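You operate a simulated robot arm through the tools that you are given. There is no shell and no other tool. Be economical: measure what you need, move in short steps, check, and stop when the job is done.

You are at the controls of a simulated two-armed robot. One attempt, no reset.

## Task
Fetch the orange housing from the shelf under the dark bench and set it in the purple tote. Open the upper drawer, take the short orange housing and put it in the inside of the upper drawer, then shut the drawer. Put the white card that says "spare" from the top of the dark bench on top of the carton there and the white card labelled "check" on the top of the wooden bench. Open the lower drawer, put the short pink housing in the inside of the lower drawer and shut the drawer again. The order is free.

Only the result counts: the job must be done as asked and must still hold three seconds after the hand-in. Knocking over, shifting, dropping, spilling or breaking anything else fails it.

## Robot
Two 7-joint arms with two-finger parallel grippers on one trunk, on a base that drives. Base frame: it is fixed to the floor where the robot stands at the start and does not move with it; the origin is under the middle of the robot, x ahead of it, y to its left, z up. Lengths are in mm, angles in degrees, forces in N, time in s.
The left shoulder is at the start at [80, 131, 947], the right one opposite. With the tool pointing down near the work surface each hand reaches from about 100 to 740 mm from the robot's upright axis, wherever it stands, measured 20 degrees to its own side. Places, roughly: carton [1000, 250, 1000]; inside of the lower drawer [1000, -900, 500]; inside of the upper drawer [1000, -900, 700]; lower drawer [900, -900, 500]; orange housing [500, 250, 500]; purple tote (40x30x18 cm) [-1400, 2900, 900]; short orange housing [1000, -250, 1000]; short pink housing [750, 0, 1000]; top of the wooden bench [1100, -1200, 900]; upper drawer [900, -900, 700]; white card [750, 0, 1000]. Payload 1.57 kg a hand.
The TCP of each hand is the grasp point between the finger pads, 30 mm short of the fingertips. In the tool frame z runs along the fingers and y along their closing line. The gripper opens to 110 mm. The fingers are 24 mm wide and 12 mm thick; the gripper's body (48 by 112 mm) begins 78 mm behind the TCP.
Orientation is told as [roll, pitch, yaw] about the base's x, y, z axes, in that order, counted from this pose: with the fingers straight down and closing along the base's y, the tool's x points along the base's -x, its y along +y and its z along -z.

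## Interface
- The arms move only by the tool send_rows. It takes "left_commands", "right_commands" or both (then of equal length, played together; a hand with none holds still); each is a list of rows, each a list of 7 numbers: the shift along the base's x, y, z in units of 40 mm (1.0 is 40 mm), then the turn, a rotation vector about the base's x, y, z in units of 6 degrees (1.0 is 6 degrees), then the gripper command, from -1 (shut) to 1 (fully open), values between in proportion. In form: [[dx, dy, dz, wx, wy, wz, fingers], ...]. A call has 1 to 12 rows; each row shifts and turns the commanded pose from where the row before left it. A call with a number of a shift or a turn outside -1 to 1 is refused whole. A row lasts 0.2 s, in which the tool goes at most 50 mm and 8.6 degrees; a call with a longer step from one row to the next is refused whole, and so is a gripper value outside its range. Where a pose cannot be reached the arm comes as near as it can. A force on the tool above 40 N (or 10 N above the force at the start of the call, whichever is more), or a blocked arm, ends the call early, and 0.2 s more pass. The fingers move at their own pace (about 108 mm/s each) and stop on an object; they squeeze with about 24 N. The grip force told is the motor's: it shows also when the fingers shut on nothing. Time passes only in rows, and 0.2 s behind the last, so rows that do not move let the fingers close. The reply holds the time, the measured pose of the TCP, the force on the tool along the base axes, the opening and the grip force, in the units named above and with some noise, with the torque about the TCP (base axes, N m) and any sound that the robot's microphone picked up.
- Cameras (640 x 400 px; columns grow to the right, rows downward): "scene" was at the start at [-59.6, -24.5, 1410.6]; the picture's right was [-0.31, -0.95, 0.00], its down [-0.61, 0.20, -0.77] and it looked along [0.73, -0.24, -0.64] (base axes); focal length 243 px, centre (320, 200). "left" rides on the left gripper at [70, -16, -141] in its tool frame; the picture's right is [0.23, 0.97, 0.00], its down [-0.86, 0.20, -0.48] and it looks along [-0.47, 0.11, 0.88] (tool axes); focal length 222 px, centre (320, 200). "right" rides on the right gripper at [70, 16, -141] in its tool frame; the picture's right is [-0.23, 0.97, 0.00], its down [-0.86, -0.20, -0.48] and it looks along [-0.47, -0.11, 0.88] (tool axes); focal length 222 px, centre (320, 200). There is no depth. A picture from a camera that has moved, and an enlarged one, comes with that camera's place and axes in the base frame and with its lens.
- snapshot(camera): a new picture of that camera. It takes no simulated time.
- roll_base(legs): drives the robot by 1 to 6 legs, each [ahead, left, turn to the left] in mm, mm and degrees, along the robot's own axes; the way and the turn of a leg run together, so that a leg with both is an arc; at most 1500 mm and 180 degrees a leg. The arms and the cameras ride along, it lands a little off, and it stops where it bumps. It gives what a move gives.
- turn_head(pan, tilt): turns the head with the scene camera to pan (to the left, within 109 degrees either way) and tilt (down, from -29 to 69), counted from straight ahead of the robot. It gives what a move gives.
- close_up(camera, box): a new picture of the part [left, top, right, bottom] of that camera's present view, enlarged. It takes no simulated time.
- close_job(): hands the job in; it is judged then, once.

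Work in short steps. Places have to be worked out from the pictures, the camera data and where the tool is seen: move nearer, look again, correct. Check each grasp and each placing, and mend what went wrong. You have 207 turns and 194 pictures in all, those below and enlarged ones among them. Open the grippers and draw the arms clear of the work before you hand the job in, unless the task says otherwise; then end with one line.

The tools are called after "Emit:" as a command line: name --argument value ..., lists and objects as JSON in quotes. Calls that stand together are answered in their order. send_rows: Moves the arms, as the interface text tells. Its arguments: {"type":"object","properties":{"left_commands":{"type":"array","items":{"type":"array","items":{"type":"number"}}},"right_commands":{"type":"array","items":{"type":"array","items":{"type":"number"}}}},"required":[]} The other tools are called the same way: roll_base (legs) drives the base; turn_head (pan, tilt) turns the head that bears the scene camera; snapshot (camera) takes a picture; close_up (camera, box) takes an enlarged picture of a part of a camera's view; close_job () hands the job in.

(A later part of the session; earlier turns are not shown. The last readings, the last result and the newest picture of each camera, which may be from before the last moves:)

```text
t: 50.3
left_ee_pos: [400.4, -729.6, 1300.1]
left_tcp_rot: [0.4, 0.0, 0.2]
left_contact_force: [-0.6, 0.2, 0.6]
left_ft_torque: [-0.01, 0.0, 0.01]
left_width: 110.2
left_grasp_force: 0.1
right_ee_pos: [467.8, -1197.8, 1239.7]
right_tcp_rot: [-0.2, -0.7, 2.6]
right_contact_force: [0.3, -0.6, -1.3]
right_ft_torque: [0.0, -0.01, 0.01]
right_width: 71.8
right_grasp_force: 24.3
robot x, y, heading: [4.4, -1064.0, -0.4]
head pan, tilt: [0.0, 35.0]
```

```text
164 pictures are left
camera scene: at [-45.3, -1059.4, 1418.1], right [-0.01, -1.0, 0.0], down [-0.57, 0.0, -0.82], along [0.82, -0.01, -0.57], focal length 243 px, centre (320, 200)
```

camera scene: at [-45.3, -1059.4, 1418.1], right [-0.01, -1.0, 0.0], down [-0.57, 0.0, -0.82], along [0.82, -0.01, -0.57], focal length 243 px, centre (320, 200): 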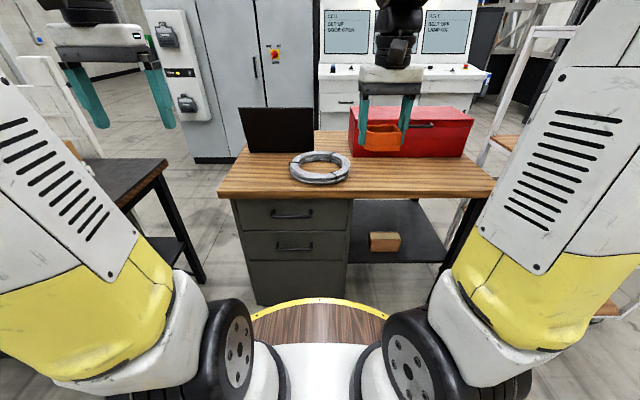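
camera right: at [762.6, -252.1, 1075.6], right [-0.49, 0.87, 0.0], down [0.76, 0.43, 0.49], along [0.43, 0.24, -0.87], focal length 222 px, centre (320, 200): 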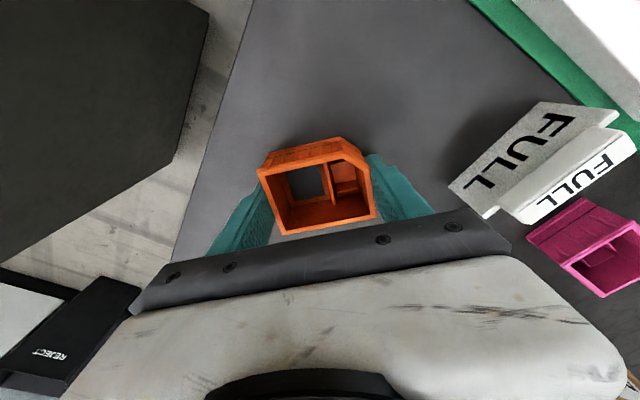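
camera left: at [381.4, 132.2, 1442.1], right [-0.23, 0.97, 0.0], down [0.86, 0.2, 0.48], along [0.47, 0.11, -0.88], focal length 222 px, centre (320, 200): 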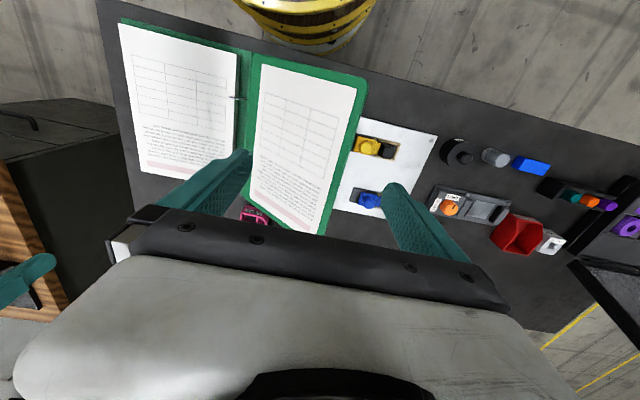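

Both handles located ≈(765,-944,783) and (765,-944,568). I back the base 50 mm and bring the left hand to a horizontal pose (fingers forward, closing vertically) in front of the upper handle.

Emit:
roll_base --legs '[[-55, 0, 0]]'

Emit:
send_rows --left_commands '[[0.45, -0.36, -0.8, 0.77, -0.77, -0.77, 1], [0.45, -0.36, -0.8, 0.77, -0.77, -0.77, 1], [0.45, -0.36, -0.8, 0.77, -0.77, -0.77, 1], [0.45, -0.36, -0.8, 0.77, -0.77, -0.77, 1], [0.45, -0.36, -0.8, 0.77, -0.77, -0.77, 1], [0.45, -0.36, -0.8, 0.77, -0.77, -0.77, 1], [0.45, -0.36, -0.8, 0.77, -0.77, -0.77, 1], [0.45, -0.36, -0.8, 0.77, -0.77, -0.77, 1], [0.45, -0.36, -0.8, 0.77, -0.77, -0.77, 1], [0.45, -0.36, -0.8, 0.77, -0.77, -0.77, 1]]'

Emit:
send_rows --left_commands '[[0.45, -0.36, -0.8, 0.77, -0.77, -0.77, 1], [0.45, -0.36, -0.8, 0.77, -0.77, -0.77, 1], [0.45, -0.36, -0.8, 0.77, -0.77, -0.77, 1], [0.45, -0.36, -0.8, 0.77, -0.77, -0.77, 1], [0.45, -0.36, -0.8, 0.77, -0.77, -0.77, 1]]'

Emit:
snapshot --camera "left"

Emit:
snapshot --camera "scene"

```text
t: 51.2
left_ee_pos: [345.3, -729.0, 1300.4]
left_tcp_rot: [0.5, 0.2, 0.1]
left_contact_force: [0.0, 0.9, 0.0]
left_ft_torque: [0.01, 0.02, 0.0]
left_width: 110.2
left_grasp_force: 0.0
right_ee_pos: [413.2, -1197.0, 1239.8]
right_tcp_rot: [-0.1, -0.7, 2.6]
right_contact_force: [-0.2, -0.3, -1.0]
right_ft_torque: [0.02, 0.01, 0.01]
right_width: 71.5
right_grasp_force: 23.6
robot x, y, heading: [-48.6, -1061.4, -0.5]
head pan, tilt: [0.0, 35.0]
```

```text
t: 53.4
left_ee_pos: [524.1, -874.7, 980.2]
left_tcp_rot: [62.4, -17.3, -61.9]
left_contact_force: [-1.2, -0.5, 1.2]
left_ft_torque: [0.03, 0.02, -0.02]
left_width: 110.0
left_grasp_force: 0.0
right_ee_pos: [413.3, -1197.2, 1240.3]
right_tcp_rot: [0.0, -0.6, 2.6]
right_contact_force: [-0.8, 0.0, -0.4]
right_ft_torque: [0.02, -0.06, -0.01]
right_width: 71.8
right_grasp_force: 24.4
robot x, y, heading: [-48.8, -1058.5, -0.4]
head pan, tilt: [0.0, 35.0]
```

```text
t: 54.6
left_ee_pos: [615.7, -945.7, 821.2]
left_tcp_rot: [90.6, -0.3, -90.0]
left_contact_force: [0.5, 0.1, 0.3]
left_ft_torque: [0.04, -0.05, -0.03]
left_width: 110.2
left_grasp_force: 0.1
right_ee_pos: [412.7, -1197.5, 1239.1]
right_tcp_rot: [-0.1, -0.6, 2.7]
right_contact_force: [-0.8, 0.3, -1.1]
right_ft_torque: [-0.02, -0.08, 0.06]
right_width: 71.9
right_grasp_force: 24.0
robot x, y, heading: [-51.5, -1060.0, -0.4]
head pan, tilt: [0.0, 35.0]
```

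```text
163 pictures are left
camera left: at [475.2, -876.6, 803.3], right [-0.01, 0.23, 0.97], down [-0.48, -0.85, 0.2], along [0.88, -0.47, 0.12], focal length 222 px, centre (320, 200)
```

left: 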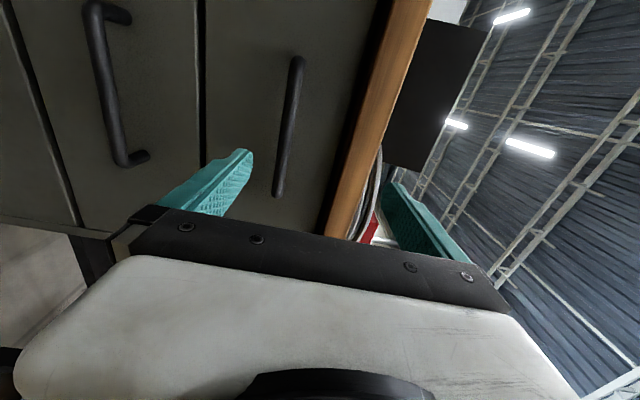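

```text
162 pictures are left
camera scene: at [-101.0, -1058.9, 1418.1], right [-0.01, -1.0, 0.0], down [-0.57, 0.0, -0.82], along [0.82, -0.01, -0.57], focal length 243 px, centre (320, 200)
```

scene: 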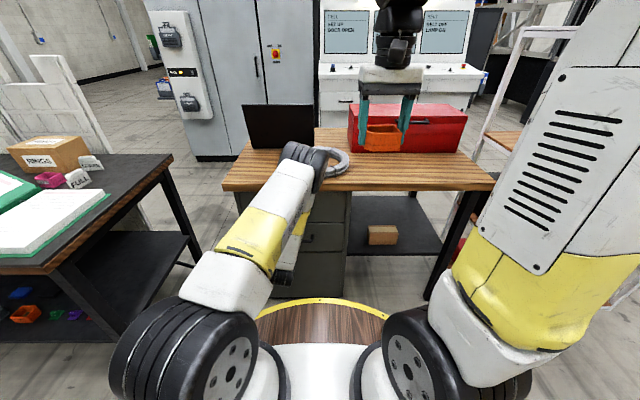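

Upper handle appears at z≈779, y≈-950. I lower to that height with a narrower opening and advance part way, then look.

Emit:
send_rows --left_commands '[[0, 0, -0.55, 0, 0, 0, 0.1], [0, 0, -0.5, 0, 0, 0, 0.1], [0.8, -0.1, 0, 0, 0, 0, 0.1], [0.8, 0, 0, 0, 0, 0, 0.1], [0.8, 0, 0, 0, 0, 0, 0.1]]'

Emit:
snapshot --camera "left"

```text
t: 55.8
left_ee_pos: [709.5, -949.9, 778.7]
left_tcp_rot: [90.4, -0.2, -89.8]
left_contact_force: [0.4, -0.4, -1.2]
left_ft_torque: [-0.01, -0.02, -0.02]
left_width: 60.7
left_grasp_force: 0.0
right_ee_pos: [413.3, -1198.4, 1239.0]
right_tcp_rot: [-0.1, -0.7, 2.6]
right_contact_force: [0.3, 0.6, -0.9]
right_ft_torque: [-0.03, 0.0, 0.03]
right_width: 71.6
right_grasp_force: 23.4
robot x, y, heading: [-48.2, -1059.2, -0.4]
head pan, tilt: [0.0, 35.0]
```

```text
161 pictures are left
camera left: at [568.9, -880.0, 760.9], right [-0.01, 0.23, 0.97], down [-0.48, -0.86, 0.2], along [0.88, -0.46, 0.12], focal length 222 px, centre (320, 200)
```

left: 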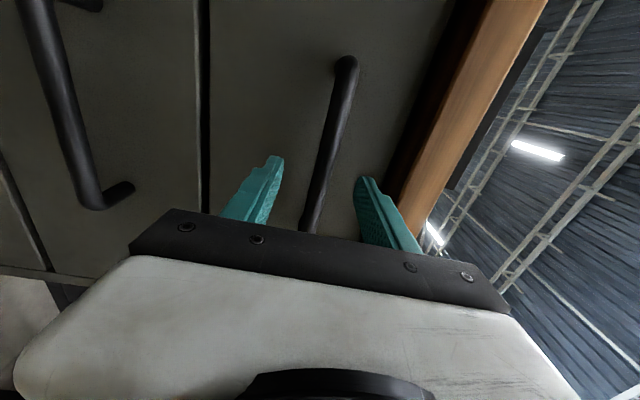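

The bar sits between the finger planes. I advance further in small steps.

Emit:
send_rows --left_commands '[[0.6, 0, 0.05, 0, 0, 0, 0.1], [0.6, 0, 0, 0, 0, 0, 0.1]]'

Emit:
snapshot --camera "left"

```text
t: 56.4
left_ee_pos: [756.7, -950.7, 779.7]
left_tcp_rot: [90.4, -0.3, -89.9]
left_contact_force: [-17.3, -0.7, 3.5]
left_ft_torque: [-0.15, 0.5, -0.22]
left_width: 57.8
left_grasp_force: 0.0
right_ee_pos: [411.7, -1198.3, 1239.2]
right_tcp_rot: [-0.1, -0.8, 2.6]
right_contact_force: [0.7, 0.1, -0.3]
right_ft_torque: [-0.02, 0.01, 0.0]
right_width: 71.7
right_grasp_force: 24.2
robot x, y, heading: [-49.1, -1060.3, -0.3]
head pan, tilt: [0.0, 35.0]
```

```text
160 pictures are left
camera left: at [615.8, -880.7, 762.4], right [-0.01, 0.23, 0.97], down [-0.48, -0.86, 0.2], along [0.88, -0.46, 0.12], focal length 222 px, centre (320, 200)
```

left: 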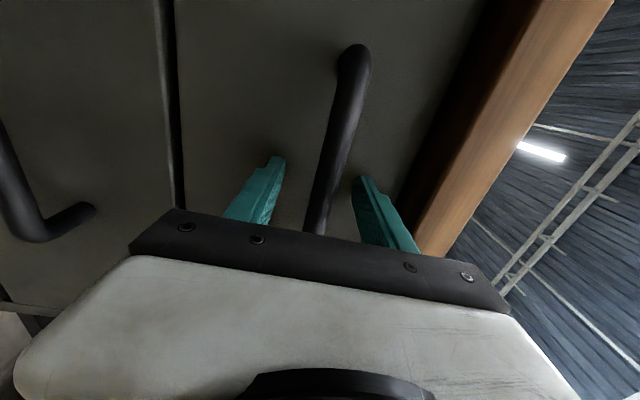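

Fingertips touch the drawer face (x≈786). I back off 5 mm and close on the bar.

Emit:
send_rows --left_commands '[[-0.13, 0, 0, 0, 0, 0, 0.1], [0, 0, 0, 0, 0, 0, -1], [0, 0, 0, 0, 0, 0, -1], [0, 0, 0, 0, 0, 0, -1]]'

Emit:
snapshot --camera "left"

```text
t: 57.4
left_ee_pos: [752.8, -949.5, 778.9]
left_tcp_rot: [90.4, -0.2, -89.9]
left_contact_force: [1.4, 1.2, -2.9]
left_ft_torque: [0.34, -0.02, 0.13]
left_width: 15.6
left_grasp_force: 31.2
right_ee_pos: [412.8, -1198.0, 1240.0]
right_tcp_rot: [-0.1, -0.7, 2.7]
right_contact_force: [0.2, -0.1, -1.2]
right_ft_torque: [0.03, 0.0, -0.01]
right_width: 71.7
right_grasp_force: 23.7
robot x, y, heading: [-50.8, -1060.1, -0.3]
head pan, tilt: [0.0, 35.0]
```

```text
159 pictures are left
camera left: at [612.5, -880.2, 762.9], right [-0.01, 0.23, 0.97], down [-0.48, -0.86, 0.2], along [0.88, -0.46, 0.12], focal length 222 px, centre (320, 200)
```

left: 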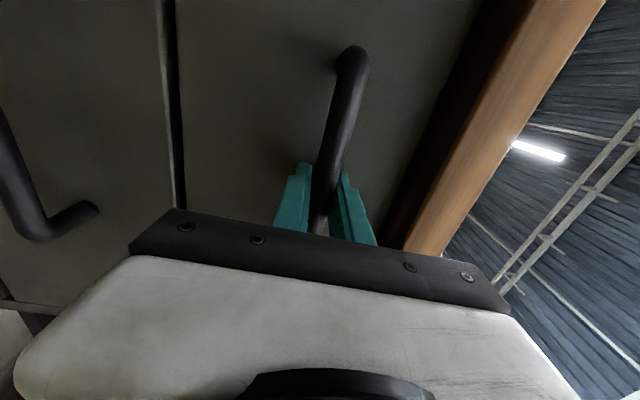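

Gripped on the bar (15.6 mm). Pull the drawer out slowly.

Emit:
send_rows --left_commands '[[-0.5, 0, 0, 0, 0, 0, -1], [-0.6, 0, 0, 0, 0, 0, -1], [-0.6, 0, 0, 0, 0, 0, -1], [-0.6, 0, 0, 0, 0, 0, -1], [-0.6, 0, 0, 0, 0, 0, -1], [-0.6, 0, 0, 0, 0, 0, -1], [-0.6, 0, 0, 0, 0, 0, -1], [-0.6, 0, 0, 0, 0, 0, -1], [-0.6, 0, 0, 0, 0, 0, -1]]'

Emit:
snapshot --camera "scene"

```text
t: 59.4
left_ee_pos: [539.9, -948.4, 780.9]
left_tcp_rot: [90.6, -0.2, -89.7]
left_contact_force: [0.5, 6.4, -1.4]
left_ft_torque: [0.31, 0.01, -0.56]
left_width: 15.7
left_grasp_force: 31.5
right_ee_pos: [413.5, -1197.2, 1239.7]
right_tcp_rot: [-0.2, -0.8, 2.5]
right_contact_force: [0.6, 0.6, -1.0]
right_ft_torque: [0.02, -0.02, 0.03]
right_width: 71.7
right_grasp_force: 23.7
robot x, y, heading: [-48.6, -1062.4, -0.2]
head pan, tilt: [0.0, 35.0]
```

```text
158 pictures are left
camera scene: at [-100.5, -1058.9, 1418.1], right [-0.01, -1.0, 0.0], down [-0.57, 0.0, -0.82], along [0.82, -0.01, -0.57], focal length 243 px, centre (320, 200)
```

scene: 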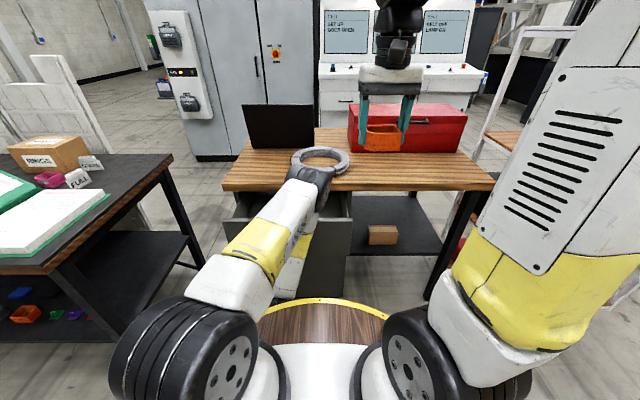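

Open ~213 mm; I pull 40 mm more, release the bar and withdraw the left hand to its side.

Emit:
send_rows --left_commands '[[-0.5, 0, 0, 0, 0, 0, -1], [-0.5, 0, 0, 0, 0, 0, -1], [0, 0, 0, 0, 0, 0, 0], [0, 0, 0, 0, 0, 0, 0], [-0.5, 0, 0, 0, 0, 0, 0], [-0.8, 0, 0, 0, 0, 0, 0], [-0.6, 0.6, 0.2, 0, 0, 0, 0], [0, 0.8, 0.5, 0, 0, 0, 0], [0, 0.9, 0.5, 0, 0, 0, 0], [0, 0.9, 0.5, 0, 0, 0, 0], [0, 0.9, 0.5, 0, 0, 0, 0], [0, 0.9, 0.5, 0, 0, 0, 0]]'

Emit:
snapshot --camera "scene"

```text
t: 62.0
left_ee_pos: [451.6, -766.7, 848.5]
left_tcp_rot: [90.4, -0.1, -89.6]
left_contact_force: [0.1, -0.2, 0.6]
left_ft_torque: [0.02, -0.03, 0.0]
left_width: 54.9
left_grasp_force: 0.0
left hand out of reach, approached as far as the arm can: row 11, 12
right_ee_pos: [413.1, -1197.5, 1239.9]
right_tcp_rot: [-0.1, -0.8, 2.5]
right_contact_force: [-0.5, 0.6, -1.4]
right_ft_torque: [0.01, -0.01, 0.01]
right_width: 71.5
right_grasp_force: 24.4
robot x, y, heading: [-48.3, -1057.9, -0.3]
head pan, tilt: [0.0, 35.0]
```

```text
157 pictures are left
camera scene: at [-100.8, -1059.3, 1418.1], right [-0.01, -1.0, 0.0], down [-0.57, 0.0, -0.82], along [0.82, -0.01, -0.57], focal length 243 px, centre (320, 200)
```

scene: 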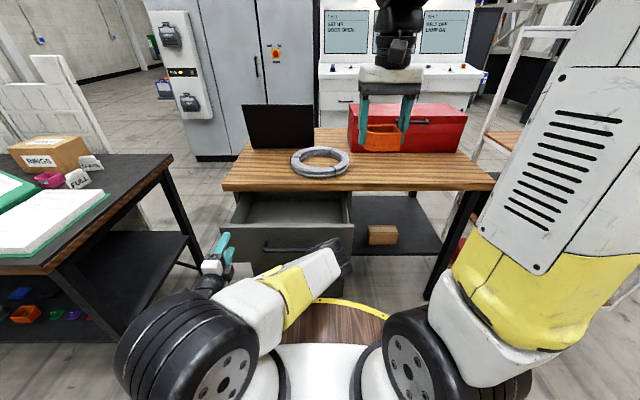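

The drawer is open and clear, but the left elbow sits where the right forearm will pass. I fold the left arm back up to its vertical carry pose.

Emit:
send_rows --left_commands '[[0, 0, 0.7, -0.77, 0.77, 0.77, 1], [0, 0, 0.7, -0.77, 0.77, 0.77, 1], [0, 0, 0.7, -0.77, 0.77, 0.77, 1], [0, 0, 0.7, -0.77, 0.77, 0.77, 1], [0, 0.1, 0.7, -0.77, 0.77, 0.77, 1], [-0.1, 0.1, 0.7, -0.77, 0.77, 0.77, 1], [-0.1, 0.1, 0.7, -0.77, 0.77, 0.77, 1], [-0.1, 0.1, 0.7, -0.77, 0.77, 0.77, 1], [-0.1, 0.1, 0.7, -0.77, 0.77, 0.77, 1], [-0.1, 0.1, 0.7, -0.77, 0.77, 0.77, 1], [-0.1, 0.1, 0.7, -0.77, 0.77, 0.77, 1], [-0.1, 0.1, 0.7, -0.77, 0.77, 0.77, 1]]'

Emit:
send_rows --left_commands '[[0, 0.1, 0.7, -0.77, 0.77, 0.77, 1], [0, 0.1, 0.7, -0.77, 0.77, 0.77, 1], [0, 0.1, 0.7, -0.77, 0.77, 0.77, 1]]'

Emit:
close_up --camera "scene" --box '[180, 140, 420, 290]'

```text
t: 64.6
left_ee_pos: [445.2, -791.0, 938.7]
left_tcp_rot: [18.5, -12.6, -17.2]
left_contact_force: [-0.5, -0.1, -0.4]
left_ft_torque: [0.03, 0.01, 0.04]
left_width: 110.0
left_grasp_force: 0.1
left hand out of reach, approached as far as the arm can: row 2, 3, 4, 5, 6, 7, 8, 12
right_ee_pos: [413.4, -1197.6, 1238.7]
right_tcp_rot: [-0.1, -0.7, 2.6]
right_contact_force: [0.0, -0.2, -0.6]
right_ft_torque: [-0.01, 0.01, -0.01]
right_width: 71.6
right_grasp_force: 24.2
robot x, y, heading: [-45.2, -1061.2, -0.5]
head pan, tilt: [0.0, 35.0]
```

```text
t: 65.4
left_ee_pos: [444.2, -780.0, 1020.5]
left_tcp_rot: [0.4, 0.2, 0.2]
left_contact_force: [-0.5, -0.3, -0.1]
left_ft_torque: [0.02, 0.0, 0.01]
left_width: 109.9
left_grasp_force: 0.1
right_ee_pos: [413.7, -1197.4, 1239.9]
right_tcp_rot: [0.0, -0.6, 2.6]
right_contact_force: [-0.3, -0.6, -0.8]
right_ft_torque: [0.0, -0.03, 0.01]
right_width: 71.7
right_grasp_force: 24.0
robot x, y, heading: [-46.9, -1061.5, -0.5]
head pan, tilt: [0.0, 35.0]
```

```text
2.67 times, centred on (300, 215) of scene
camera zoom: at [-100.7, -1059.2, 1418.1], right [-0.01, -1.0, 0.0], down [-0.57, 0.0, -0.82], along [0.82, -0.01, -0.57], focal length 647 px, centre (373, 160)
```

zoom: 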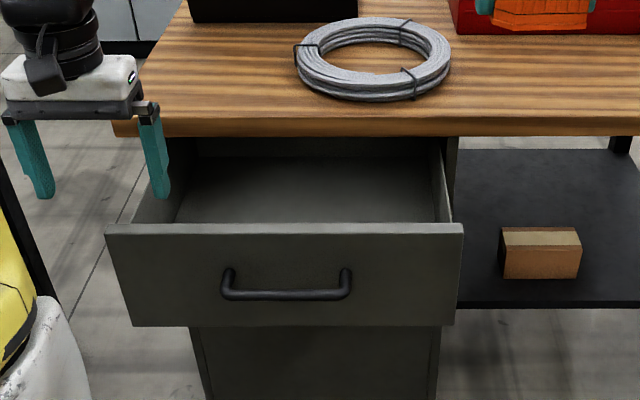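

Wood edge is at x≈752; drawer interior spans x≈545–750+, centre y≈-945, front panel top ≈860. I raise the left hand more and bring the box above (645,-955).

Emit:
send_rows --left_commands '[[0, 0.2, 0.7, 0, 0, 0, 1], [0, 0.2, 0.7, 0, 0, 0, 1], [0, 0.2, 0.7, 0, 0, 0, 1], [0, 0.2, 0.7, 0, 0, 0, 1], [0, 0.2, 0.7, 0, 0, 0, 1], [0, 0.2, 0.7, 0, 0, 0, 1], [0, 0, 0.7, 0, 0, 0, 1], [0, 0, 0.7, 0, 0, 0, 1], [0, 0, 0, 0, 0, 0, 1]]' --right_commands '[[0.645, 0.67, 0, 0, 0, 0, -1], [0.645, 0.67, 0, 0, 0, 0, -1], [0.645, 0.67, 0, 0, 0, 0, -1], [0.645, 0.67, 0, 0, 0, 0, -1], [0.645, 0.67, 0, 0, 0, 0, -1], [0.645, 0.67, 0, 0, 0, 0, -1], [0.645, 0.67, 0, 0, 0, 0, -1], [0.645, 0.67, 0, 0, 0, 0, -1], [0.645, 0.67, 0, 0, 0, 0, -1]]'

Emit:
snapshot --camera "right"

Emit:
snapshot --camera "scene"

```text
t: 67.4
left_ee_pos: [444.8, -731.0, 1243.7]
left_tcp_rot: [0.4, 0.2, 0.2]
left_contact_force: [0.2, 0.0, -0.3]
left_ft_torque: [-0.03, 0.01, -0.01]
left_width: 109.7
left_grasp_force: 0.0
right_ee_pos: [622.1, -977.6, 1237.3]
right_tcp_rot: [-0.2, -0.5, 2.6]
right_contact_force: [1.2, 0.8, -2.0]
right_ft_torque: [-0.03, 0.03, 0.02]
right_width: 71.5
right_grasp_force: 24.5
right hand out of reach, approached as far as the arm can: row 9
robot x, y, heading: [-50.7, -1062.5, -0.6]
head pan, tilt: [0.0, 35.0]
```

```text
155 pictures are left
camera right: at [550.9, -964.5, 1378.4], right [0.18, 0.98, 0.0], down [0.86, -0.16, 0.49], along [0.48, -0.09, -0.87], focal length 222 px, centre (320, 200)
```

right: 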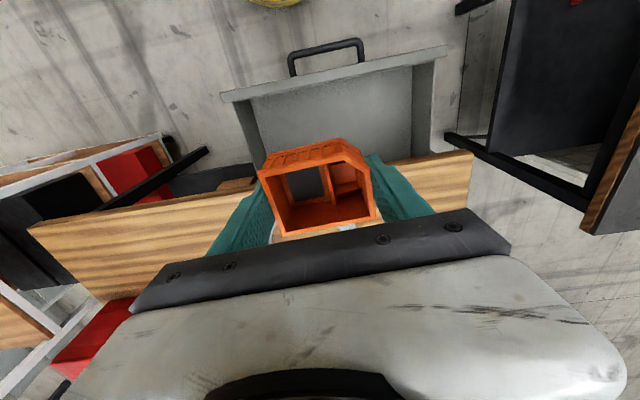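

```text
154 pictures are left
camera scene: at [-100.3, -1058.8, 1418.1], right [-0.01, -1.0, 0.0], down [-0.57, 0.0, -0.82], along [0.82, -0.01, -0.57], focal length 243 px, centre (320, 200)
```

scene: 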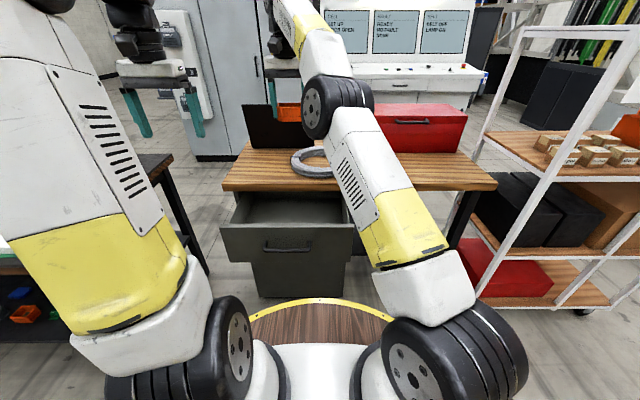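

Reach is limited up high but improves lower. I descend over the drawer in steps while easing forward.

Emit:
send_rows --right_commands '[[0, 0.1, -0.9, 0, 0, 0, -1], [0, 0.1, -0.9, 0, 0, 0, -1], [0, 0.1, -0.9, 0, 0, 0, -1], [0.1, 0.1, -0.9, 0, 0, 0, -1], [0.1, 0.1, -0.9, 0, 0, 0, -1], [0.1, 0.1, -0.9, 0, 0, 0, -1], [0.1, 0, -0.9, 0, 0, 0, -1], [0.1, 0, -0.9, 0, 0, 0, -1], [0.1, 0, -0.9, 0, 0, 0, -1], [0, 0, -0.9, 0, 0, 0, -1]]'

Emit:
snapshot --camera "right"

Emit:
snapshot --camera "scene"

```text
t: 69.6
left_ee_pos: [444.3, -730.2, 1245.5]
left_tcp_rot: [0.5, 0.1, 0.2]
left_contact_force: [0.6, 0.2, 0.7]
left_ft_torque: [-0.03, -0.02, 0.02]
left_width: 109.9
left_grasp_force: 0.0
right_ee_pos: [647.0, -955.3, 879.0]
right_tcp_rot: [-0.2, -0.7, 2.4]
right_contact_force: [0.1, -0.3, -1.1]
right_ft_torque: [-0.04, -0.03, 0.0]
right_width: 72.0
right_grasp_force: 24.0
robot x, y, heading: [-47.5, -1064.0, -0.3]
head pan, tilt: [0.0, 35.0]
```

```text
153 pictures are left
camera right: at [575.1, -941.4, 1018.8], right [0.18, 0.98, 0.0], down [0.86, -0.16, 0.49], along [0.48, -0.09, -0.87], focal length 222 px, centre (320, 200)
```

right: 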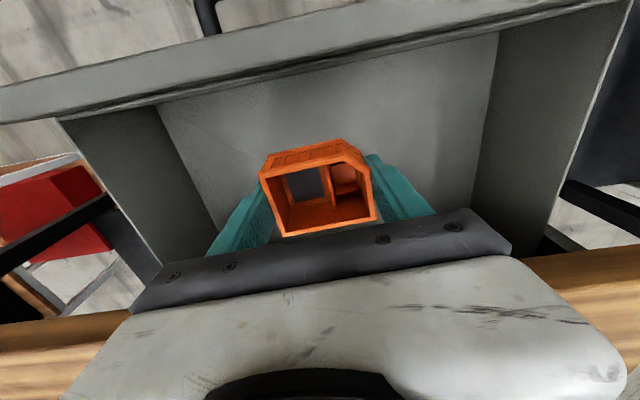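

```text
152 pictures are left
camera scene: at [-100.8, -1059.0, 1418.1], right [-0.01, -1.0, 0.0], down [-0.57, 0.0, -0.82], along [0.82, -0.01, -0.57], focal length 243 px, centre (320, 200)
```

scene: 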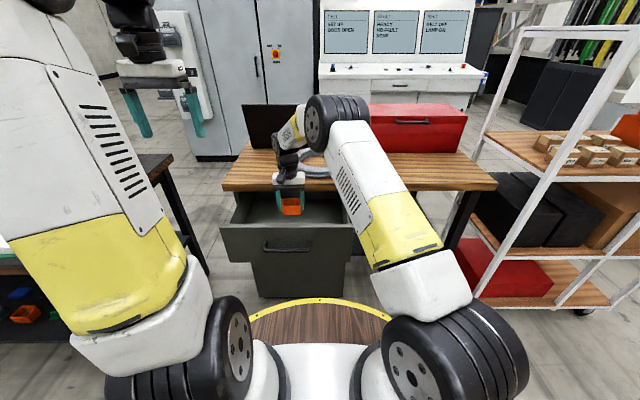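

Well over the interior. I descend further, slowing until contact with the drawer floor.

Emit:
send_rows --right_commands '[[0, 0, -0.8, 0, 0, 0, -1], [0, 0, -0.8, 0, 0, 0, -1], [0, 0, -0.8, 0, 0, 0, -1], [0, 0, -0.5, 0, 0, 0, -1], [0, 0, -0.3, 0, 0, 0, -1], [0, 0, -0.2, 0, 0, 0, -1], [0, 0, -0.2, 0, 0, 0, -1]]'

Emit:
snapshot --camera "right"

```text
t: 71.2
left_ee_pos: [444.4, -731.5, 1244.6]
left_tcp_rot: [0.5, 0.2, 0.2]
left_contact_force: [0.6, -0.1, 0.4]
left_ft_torque: [0.0, 0.02, 0.05]
left_width: 110.0
left_grasp_force: 0.0
right_ee_pos: [647.3, -953.7, 733.7]
right_tcp_rot: [-0.2, -0.6, 2.5]
right_contact_force: [-0.5, 0.0, -2.0]
right_ft_torque: [-0.03, 0.0, 0.02]
right_width: 71.9
right_grasp_force: 24.0
robot x, y, heading: [-48.6, -1061.2, -0.3]
head pan, tilt: [0.0, 35.0]
```

```text
151 pictures are left
camera right: at [574.4, -940.7, 874.6], right [0.18, 0.98, 0.0], down [0.86, -0.16, 0.49], along [0.48, -0.09, -0.87], focal length 222 px, centre (320, 200)
```

right: 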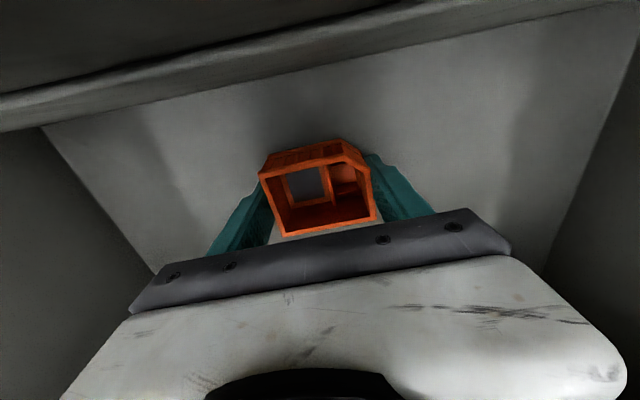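

Close to the floor; lowering in small steps until a force shows.

Emit:
send_rows --right_commands '[[0, 0, -0.2, 0, 0, 0, -1], [0, 0, -0.2, 0, 0, 0, -1], [0, 0, -0.15, 0, 0, 0, -1], [0, 0, -0.15, 0, 0, 0, -1]]'

```text
t: 72.1
left_ee_pos: [444.1, -730.1, 1244.8]
left_tcp_rot: [0.5, 0.3, 0.3]
left_contact_force: [-0.2, -0.3, 0.4]
left_ft_torque: [0.0, 0.03, 0.02]
left_width: 109.8
left_grasp_force: 0.1
right_ee_pos: [649.9, -954.9, 718.3]
right_tcp_rot: [-0.1, -1.1, 2.5]
right_contact_force: [0.9, -1.2, 6.6]
right_ft_torque: [0.23, 0.88, 0.11]
right_width: 71.9
right_grasp_force: 24.1
robot x, y, heading: [-49.8, -1060.6, -0.5]
head pan, tilt: [0.0, 35.0]
stopped in row 4 (right hand): the force on the tool passed its limit at 48 N (the readings are from after the stop); the commanded pose is now the measured one
```

The box is on the drawer floor. Release, lift out and withdraw the hand back over the front panel.

Emit:
send_rows --right_commands '[[0, 0, 0.05, 0, 0, 0, 0.6], [0, 0, 0, 0, 0, 0, 0.9], [0, 0, 0.5, 0, 0, 0, 0.9], [0, 0, 0.9, 0, 0, 0, 0.9], [0, 0, 0.9, 0, 0, 0, 0.9], [0, 0, 0.9, 0, 0, 0, 0.9], [0, 0, 0.9, 0, 0, 0, 0.9], [0, 0, 0.9, 0, 0, 0, 0.9], [0, 0, 0.9, 0, 0, 0, 0.9]]'

Emit:
snapshot --camera "right"

```text
t: 74.1
left_ee_pos: [444.0, -731.0, 1243.8]
left_tcp_rot: [0.5, 0.1, 0.2]
left_contact_force: [0.0, 0.3, 0.1]
left_ft_torque: [-0.01, 0.04, -0.01]
left_width: 110.2
left_grasp_force: 0.0
right_ee_pos: [650.5, -954.3, 955.4]
right_tcp_rot: [-0.1, -1.1, 2.5]
right_contact_force: [-0.1, 0.1, -0.5]
right_ft_torque: [0.0, 0.0, 0.01]
right_width: 104.7
right_grasp_force: 0.1
robot x, y, heading: [-47.6, -1062.7, -0.4]
head pan, tilt: [0.0, 35.0]
```

```text
150 pictures are left
camera right: at [577.0, -941.1, 1095.9], right [0.18, 0.98, 0.0], down [0.85, -0.16, 0.49], along [0.49, -0.09, -0.87], focal length 222 px, centre (320, 200)
```

right: 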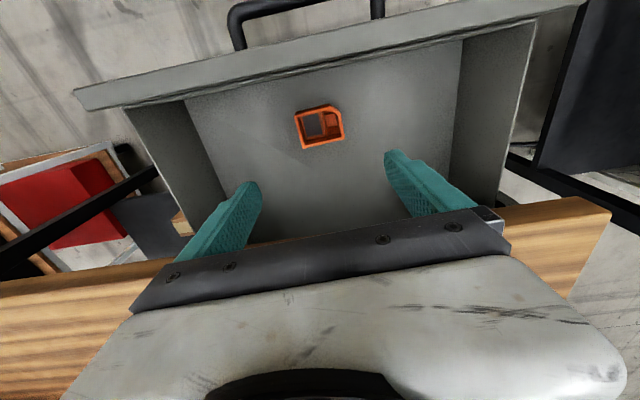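

Short orange lies flat in the drawer. I close the fingers, withdraw and tilt the hand to push the front panel shut.

Emit:
send_rows --right_commands '[[-0.6, 0, 0.1, 0, 0, 0, 0], [-0.8, 0, 0.1, 0, 0, 0, -1], [-0.8, 0, 0, 0, -0.95, 0, -1], [-0.8, 0, 0, 0, -0.95, 0, -1], [-0.8, 0, 0, 0, -0.95, 0, -1], [-0.8, 0, 0, 0, -0.95, 0, -1], [-0.4, 0, 0, 0, -0.95, 0, -1], [0, 0, 0, 0, -0.95, 0, -1], [0, 0, 0, 0, -0.95, 0, -1], [0, 0, 0, 0, -0.95, 0, -1], [0, 0, 0, 0, -0.95, 0, -1], [0, 0, 0, 0, -0.95, 0, -1]]'

Emit:
send_rows --right_commands '[[0, 0, -0.7, 0, 0, 0, -1], [0, 0, -0.7, 0, 0, 0, -1], [0, 0, -0.7, 0, 0, 0, -1], [0, 0, -0.7, 0, 0, 0, -1], [0, 0, -0.4, 0, 0, 0, -1]]'

Emit:
snapshot --camera "scene"

Emit:
snapshot --camera "right"

```text
t: 76.6
left_ee_pos: [442.7, -730.2, 1246.0]
left_tcp_rot: [0.5, -0.3, 0.5]
left_contact_force: [-0.2, 0.6, -0.6]
left_ft_torque: [0.0, 0.02, 0.03]
left_width: 110.0
left_grasp_force: 0.1
right_ee_pos: [471.9, -975.4, 1000.0]
right_tcp_rot: [14.6, -50.6, -16.0]
right_contact_force: [0.7, -0.2, 0.3]
right_ft_torque: [0.03, -0.02, -0.03]
right_width: 0.0
right_grasp_force: 21.2
robot x, y, heading: [-48.8, -1060.8, -0.0]
head pan, tilt: [0.0, 35.0]
stopped in row 12 (right hand): the arm was blocked; the commanded pose is now the measured one
```

```text
t: 77.5
left_ee_pos: [446.8, -725.2, 1232.9]
left_tcp_rot: [0.3, 1.9, 0.8]
left_contact_force: [-0.7, -0.6, 0.4]
left_ft_torque: [0.0, 0.02, -0.01]
left_width: 109.9
left_grasp_force: 0.1
right_ee_pos: [443.8, -905.3, 959.5]
right_tcp_rot: [28.6, -49.0, -20.4]
right_contact_force: [-0.5, -0.8, 0.2]
right_ft_torque: [0.01, 0.0, 0.05]
right_width: 0.0
right_grasp_force: 21.7
robot x, y, heading: [-50.7, -1064.8, -0.5]
head pan, tilt: [0.0, 35.0]
stopped in row 4 (right hand): the arm was blocked; the commanded pose is now the measured one
```

```text
149 pictures are left
camera scene: at [-100.8, -1059.1, 1418.1], right [-0.01, -1.0, 0.0], down [-0.57, 0.0, -0.82], along [0.82, -0.01, -0.57], focal length 243 px, centre (320, 200)
```

scene: 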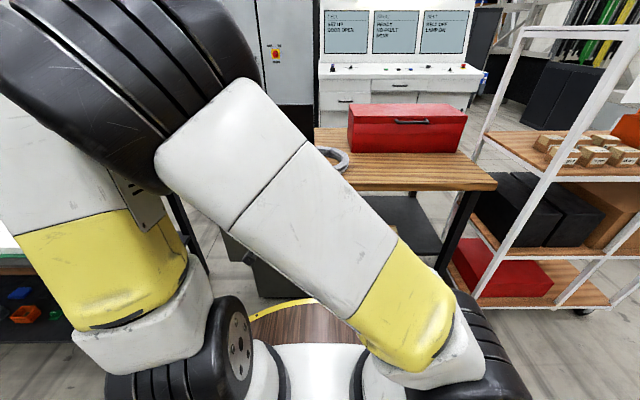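

```text
148 pictures are left
camera right: at [288.7, -904.0, 993.3], right [0.11, 0.87, 0.48], down [0.16, -0.49, 0.86], along [0.98, -0.02, -0.19], focal length 222 px, centre (320, 200)
```

right: 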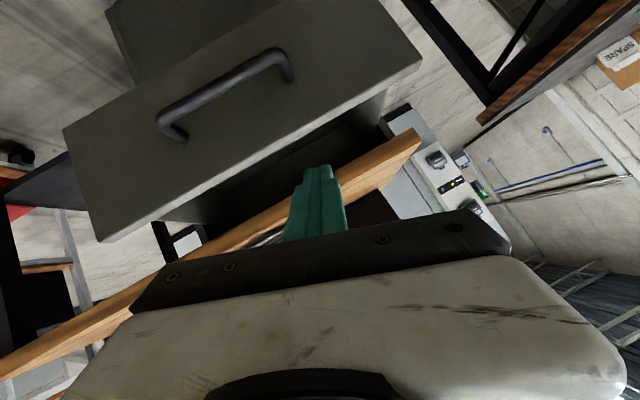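

The right elbow pinched against the left arm in this cramped pose. I back the base 200 mm, then straighten the right hand and extend it toward its own side.

Emit:
roll_base --legs '[[-200, 0, 0]]'

Emit:
send_rows --right_commands '[[0.2, -0.65, 0.1, -0.5, -0.07, -0.06, -1], [0.8, -0.65, 0.1, -0.5, -0.07, -0.06, -1], [0.8, -0.65, 0, -0.5, -0.07, -0.06, -1], [0.8, -0.65, 0, -0.5, -0.07, -0.06, -1], [0.8, -0.65, 0, -0.5, -0.07, -0.06, -1], [0.8, -0.2, 0, -0.5, -0.07, -0.06, -1]]'

Emit:
snapshot --camera "scene"

Emit:
snapshot --camera "right"

```text
t: 79.1
left_ee_pos: [245.8, -724.5, 1232.0]
left_tcp_rot: [0.3, 1.9, 1.0]
left_contact_force: [0.6, 0.1, -0.4]
left_ft_torque: [0.0, 0.01, -0.03]
left_width: 109.9
left_grasp_force: 0.1
right_ee_pos: [242.6, -902.6, 959.0]
right_tcp_rot: [28.6, -48.9, -20.3]
right_contact_force: [-0.4, -0.5, 0.9]
right_ft_torque: [-0.04, 0.01, -0.01]
right_width: 0.0
right_grasp_force: 21.4
robot x, y, heading: [-249.3, -1058.1, -0.5]
head pan, tilt: [0.0, 35.0]
```

```text
t: 80.5
left_ee_pos: [245.3, -723.0, 1232.6]
left_tcp_rot: [0.3, 1.9, 0.9]
left_contact_force: [-0.1, 0.4, -0.2]
left_ft_torque: [-0.02, -0.02, 0.0]
left_width: 110.1
left_grasp_force: 0.1
right_ee_pos: [413.1, -1041.7, 966.5]
right_tcp_rot: [0.4, -54.7, -0.1]
right_contact_force: [0.0, 0.0, -0.7]
right_ft_torque: [0.0, 0.0, 0.02]
right_width: 0.0
right_grasp_force: 20.9
robot x, y, heading: [-248.1, -1060.0, -0.0]
head pan, tilt: [0.0, 35.0]
```

```text
147 pictures are left
camera scene: at [-300.8, -1057.8, 1418.1], right [-0.01, -1.0, 0.0], down [-0.57, 0.0, -0.82], along [0.82, -0.01, -0.57], focal length 243 px, centre (320, 200)
```

scene: 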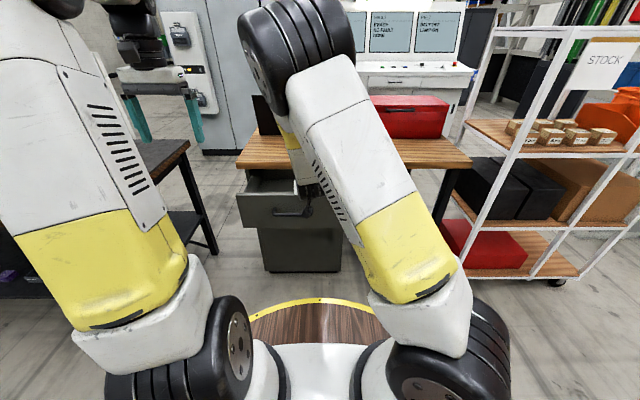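

```text
146 pictures are left
camera right: at [256.2, -1025.4, 991.2], right [0.13, 0.97, 0.19], down [0.1, -0.2, 0.97], along [0.99, -0.1, -0.13], focal length 222 px, centre (320, 200)
```

right: 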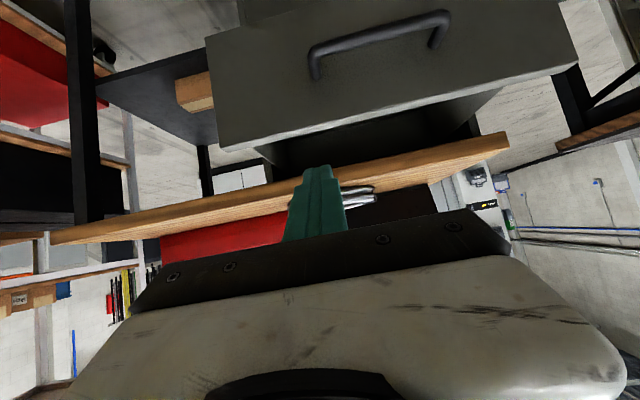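

Posture is good now. I align the closed fingertips with the panel just above the bar (z≈805), then push.

Emit:
send_rows --right_commands '[[0.1, 0.4, -0.7, 0, 0, 0, -1], [0.1, 0.4, -0.7, 0, 0, 0, -1], [0.1, 0.4, -0.7, 0, 0, 0, -1], [0.1, 0.4, -0.7, 0, 0, 0, -1], [0.1, 0.35, -0.75, 0, 0, 0, -1], [0.6, 0, 0, 0, 0, 0, -1]]'

Emit:
snapshot --camera "right"

```text
t: 81.9
left_ee_pos: [246.2, -723.7, 1232.5]
left_tcp_rot: [0.3, 1.8, 1.0]
left_contact_force: [-1.0, 0.2, 0.6]
left_ft_torque: [0.04, -0.06, 0.01]
left_width: 109.7
left_grasp_force: 0.0
right_ee_pos: [455.9, -961.2, 824.8]
right_tcp_rot: [0.6, -54.7, -0.2]
right_contact_force: [0.3, -1.1, 0.3]
right_ft_torque: [-0.02, 0.02, -0.02]
right_width: 0.0
right_grasp_force: 21.3
robot x, y, heading: [-248.4, -1057.7, -0.3]
head pan, tilt: [0.0, 35.0]
```

```text
145 pictures are left
camera right: at [299.9, -946.3, 849.5], right [0.13, 0.97, 0.19], down [0.1, -0.2, 0.97], along [0.99, -0.1, -0.13], focal length 222 px, centre (320, 200)
```

right: 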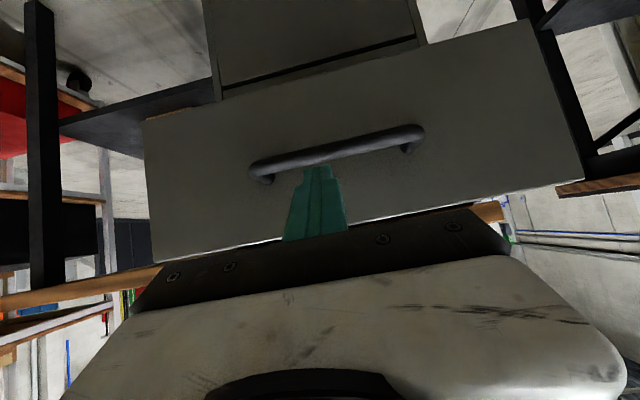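

Aligned above the bar, inside the panel. Pushing forward.

Emit:
send_rows --right_commands '[[0.6, 0, 0, 0, 0, 0, -1], [0.7, 0, 0, 0, 0, 0, -1], [0.7, 0, 0, 0, 0, 0, -1], [0.7, 0, 0, 0, 0, 0, -1], [0.7, 0, 0, 0, 0, 0, -1], [0.7, 0, 0, 0, 0, 0, -1], [0.7, 0, 0, 0, 0, 0, -1], [0.7, 0, 0, 0, 0, 0, -1], [0.7, 0, 0, 0, 0, 0, -1]]'

Emit:
snapshot --camera "right"

```text
t: 83.9
left_ee_pos: [246.0, -724.0, 1233.0]
left_tcp_rot: [0.3, 1.8, 1.0]
left_contact_force: [-0.3, -0.4, -0.1]
left_ft_torque: [-0.03, -0.02, 0.02]
left_width: 110.0
left_grasp_force: 0.1
right_ee_pos: [703.6, -962.5, 823.2]
right_tcp_rot: [0.5, -54.7, -0.2]
right_contact_force: [0.4, 0.0, 0.3]
right_ft_torque: [-0.04, 0.03, -0.02]
right_width: 0.0
right_grasp_force: 21.8
robot x, y, heading: [-247.2, -1060.8, -0.1]
head pan, tilt: [0.0, 35.0]
```

```text
144 pictures are left
camera right: at [548.2, -946.7, 849.2], right [0.13, 0.97, 0.19], down [0.1, -0.2, 0.97], along [0.99, -0.1, -0.13], focal length 222 px, centre (320, 200)
```

right: 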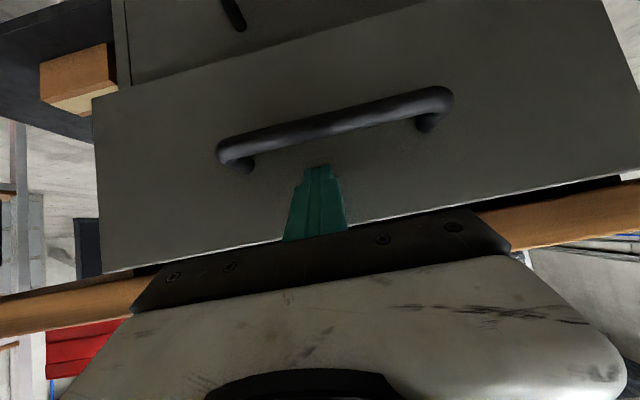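

The drawer slides in; I push the remaining ~55 mm gently until it stops.

Emit:
send_rows --right_commands '[[0.5, 0, 0, 0, 0, 0, -1], [0.4, 0, 0, 0, 0, 0, -1], [0.3, 0, 0, 0, 0, 0, -1], [0.2, 0, 0, 0, 0, 0, -1], [0.2, 0, 0, 0, 0, 0, -1]]'

Emit:
snapshot --camera "right"

```text
t: 85.1
left_ee_pos: [246.2, -722.9, 1232.6]
left_tcp_rot: [0.3, 1.8, 0.9]
left_contact_force: [0.5, 0.0, 0.8]
left_ft_torque: [0.02, -0.02, 0.03]
left_width: 110.0
left_grasp_force: 0.0
right_ee_pos: [714.8, -962.5, 824.8]
right_tcp_rot: [0.5, -54.7, -0.1]
right_contact_force: [0.1, 0.0, -0.1]
right_ft_torque: [-0.01, -0.01, -0.04]
right_width: 0.1
right_grasp_force: 21.7
right hand out of reach, approached as far as the arm can: row 1, 2, 3, 4, 5
robot x, y, heading: [-250.8, -1061.2, -0.1]
head pan, tilt: [0.0, 35.0]
```

```text
143 pictures are left
camera right: at [558.0, -946.8, 849.6], right [0.13, 0.97, 0.19], down [0.1, -0.2, 0.97], along [0.99, -0.1, -0.13], focal length 222 px, centre (320, 200)
```

right: 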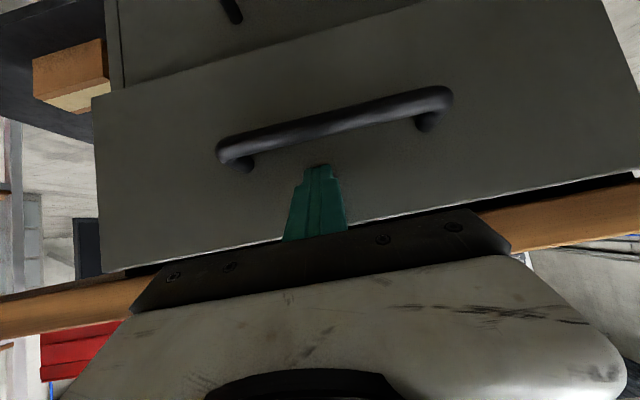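

The arm is at full reach, so I push the last ~46 mm by driving the base forward.

Emit:
roll_base --legs '[[47, 0, 0]]'

Emit:
snapshot --camera "right"

```text
t: 86.1
left_ee_pos: [289.8, -724.7, 1231.7]
left_tcp_rot: [0.3, 1.8, 1.0]
left_contact_force: [-0.2, -0.6, -0.2]
left_ft_torque: [0.01, 0.0, 0.0]
left_width: 110.0
left_grasp_force: 0.1
right_ee_pos: [755.6, -962.9, 825.1]
right_tcp_rot: [0.4, -54.1, -0.3]
right_contact_force: [-13.3, -1.7, 5.5]
right_ft_torque: [-0.01, -0.01, -0.04]
right_width: 0.2
right_grasp_force: 21.4
robot x, y, heading: [-202.0, -1060.5, -0.5]
head pan, tilt: [0.0, 35.0]
stopped in leg 1: the force on the tool passed its limit at 437 N (the readings are from after the stop); the commanded pose is now the measured one
```

```text
142 pictures are left
camera right: at [599.7, -946.1, 851.0], right [0.13, 0.97, 0.19], down [0.11, -0.2, 0.97], along [0.98, -0.11, -0.14], focal length 222 px, centre (320, 200)
```

right: 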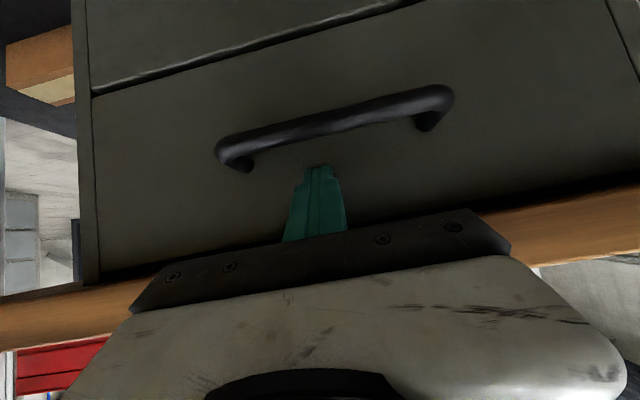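

The upper drawer is flush shut. I back away, lift the right hand to a vertical carry pose, and drive to the front of the dark bench for SPARE, pink and CHECK.

Emit:
roll_base --legs '[[-100, 0, 0]]'

Emit:
send_rows --right_commands '[[-0.5, -0.3, 0.9, 0, 0.8, 0, 0], [-0.5, -0.3, 0.9, 0, 0.8, 0, 0.5], [-0.5, -0.3, 0.9, 0, 0.8, 0, 1], [-0.5, -0.3, 0.9, 0, 0.8, 0, 1], [-0.5, -0.3, 0.9, 0, 0.8, 0, 1], [-0.5, -0.3, 0.9, 0, 0.8, 0, 1], [-0.5, -0.3, 0.9, 0, 0.8, 0, 1], [-0.5, -0.3, 0.9, 0, 0.8, 0, 1], [-0.5, -0.3, 0.9, 0, 0.8, 0, 1], [-0.5, -0.3, 0.9, 0, 0.8, 0, 1], [-0.5, -0.3, 0.9, 0, 0.8, 0, 1], [-0.5, -0.3, 0.9, 0, 0.3, 0, 1]]'

Emit:
roll_base --legs '[[0, 1120, 0], [270, 0, 0]]'

Emit:
snapshot --camera "scene"

```text
t: 87.3
left_ee_pos: [187.2, -724.5, 1230.2]
left_tcp_rot: [0.3, 2.0, 0.8]
left_contact_force: [0.1, -0.9, -0.6]
left_ft_torque: [0.02, -0.01, -0.03]
left_width: 110.2
left_grasp_force: 0.2
right_ee_pos: [653.7, -962.2, 822.8]
right_tcp_rot: [0.5, -54.2, -0.3]
right_contact_force: [0.4, 0.0, -0.3]
right_ft_torque: [0.01, -0.01, 0.0]
right_width: 0.2
right_grasp_force: 21.2
robot x, y, heading: [-308.6, -1059.1, -0.4]
head pan, tilt: [0.0, 35.0]
```

```text
t: 89.9
left_ee_pos: [189.3, -723.4, 1230.5]
left_tcp_rot: [0.3, 2.0, 0.9]
left_contact_force: [0.8, -0.3, 0.2]
left_ft_torque: [-0.01, 0.01, 0.0]
left_width: 109.9
left_grasp_force: 0.1
right_ee_pos: [398.6, -1105.1, 1235.8]
right_tcp_rot: [0.2, 0.0, -0.2]
right_contact_force: [0.6, 1.2, -0.2]
right_ft_torque: [-0.03, 0.05, -0.01]
right_width: 110.0
right_grasp_force: 0.0
right hand out of reach, approached as far as the arm can: row 10, 11, 12
robot x, y, heading: [-307.7, -1061.2, -0.3]
head pan, tilt: [0.0, 35.0]
```

```text
t: 97.2
left_ee_pos: [471.1, 401.2, 1231.0]
left_tcp_rot: [0.4, 1.8, 0.8]
left_contact_force: [0.1, -0.3, -0.5]
left_ft_torque: [-0.02, -0.04, -0.01]
left_width: 109.8
left_grasp_force: 0.1
right_ee_pos: [680.1, 18.8, 1237.6]
right_tcp_rot: [0.2, 0.0, -0.3]
right_contact_force: [0.3, 0.8, 0.9]
right_ft_torque: [-0.01, -0.03, -0.01]
right_width: 110.3
right_grasp_force: 0.1
robot x, y, heading: [-24.5, 66.7, -0.3]
head pan, tilt: [0.0, 35.0]
```

```text
141 pictures are left
camera scene: at [-78.0, 68.2, 1418.1], right [-0.01, -1.0, 0.0], down [-0.57, 0.0, -0.82], along [0.82, -0.01, -0.57], focal length 243 px, centre (320, 200)
```

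scene: 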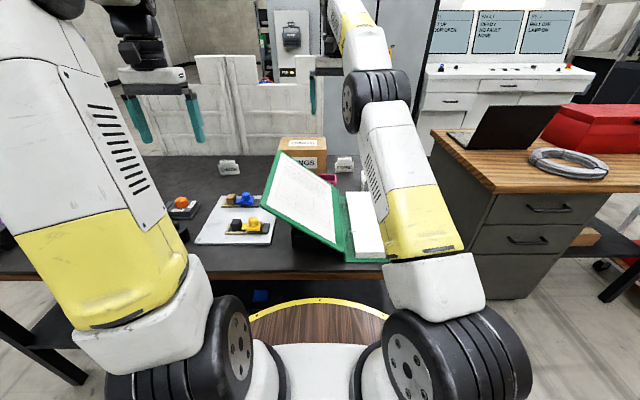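

All else is undisturbed. I drive 25 mm forward, then pose the right hand tilted 55° at yaw ≈9° before SPARE (plate ≈82 mm wide centred (874,-48)).

Emit:
roll_base --legs '[[22, 0, 0]]'

Emit:
send_rows --right_commands '[[0.21, -0.2, -0.34, 0.1, -0.91, 0.15, 1], [0.21, -0.2, -0.34, 0.1, -0.91, 0.15, 1], [0.21, -0.2, -0.34, 0.1, -0.91, 0.15, 1], [0.21, -0.2, -0.34, 0.1, -0.91, 0.15, 1], [0.21, -0.2, -0.34, 0.1, -0.91, 0.15, 1], [0.21, -0.2, -0.34, 0.1, -0.91, 0.15, 1], [0.21, -0.2, -0.34, 0.1, -0.91, 0.15, 1], [0.21, -0.2, -0.34, 0.1, -0.91, 0.15, 1], [0.21, -0.2, -0.34, 0.1, -0.91, 0.15, 1], [0.21, -0.2, -0.34, 0.1, -0.91, 0.15, 1]]'

Emit:
snapshot --camera "right"

Emit:
snapshot --camera "scene"

```text
t: 98.0
left_ee_pos: [491.9, 400.8, 1231.0]
left_tcp_rot: [0.4, 1.8, 0.8]
left_contact_force: [0.1, 0.8, 0.9]
left_ft_torque: [-0.03, 0.0, -0.02]
left_width: 110.0
left_grasp_force: 0.1
right_ee_pos: [702.5, 19.4, 1237.3]
right_tcp_rot: [0.2, 0.0, -0.2]
right_contact_force: [-0.6, 1.4, 0.1]
right_ft_torque: [-0.01, -0.02, 0.02]
right_width: 109.9
right_grasp_force: 0.1
robot x, y, heading: [-3.9, 67.1, -0.7]
head pan, tilt: [0.0, 35.0]
```

```text
t: 100.2
left_ee_pos: [492.0, 401.1, 1231.6]
left_tcp_rot: [0.4, 1.9, 0.7]
left_contact_force: [0.2, 0.7, 0.1]
left_ft_torque: [-0.01, 0.01, 0.03]
left_width: 109.9
left_grasp_force: 0.1
right_ee_pos: [786.0, -61.5, 1101.1]
right_tcp_rot: [2.6, -55.1, 8.2]
right_contact_force: [-0.4, -0.1, 0.9]
right_ft_torque: [-0.03, 0.02, 0.0]
right_width: 110.0
right_grasp_force: 0.0
robot x, y, heading: [-5.0, 65.4, -0.3]
head pan, tilt: [0.0, 35.0]
```

```text
140 pictures are left
camera right: at [630.5, -73.6, 1125.4], right [-0.05, 0.98, 0.21], down [0.14, -0.2, 0.97], along [0.99, 0.07, -0.12], focal length 222 px, centre (320, 200)
```

right: 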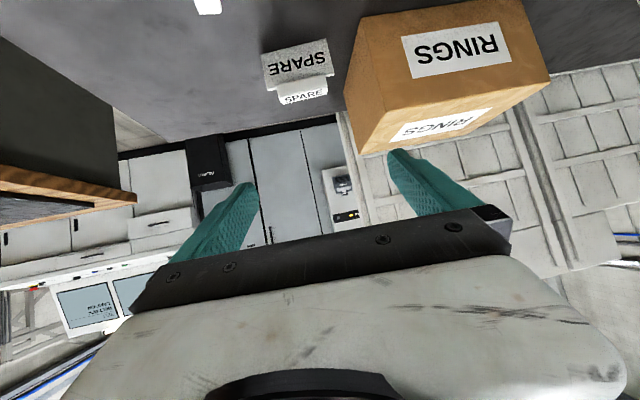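

```text
139 pictures are left
camera scene: at [-56.0, 68.2, 1418.1], right [-0.01, -1.0, 0.0], down [-0.57, 0.0, -0.82], along [0.82, -0.01, -0.57], focal length 243 px, centre (320, 200)
```

scene: 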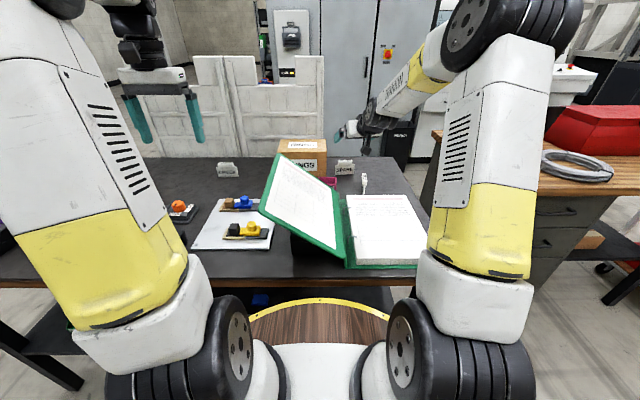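

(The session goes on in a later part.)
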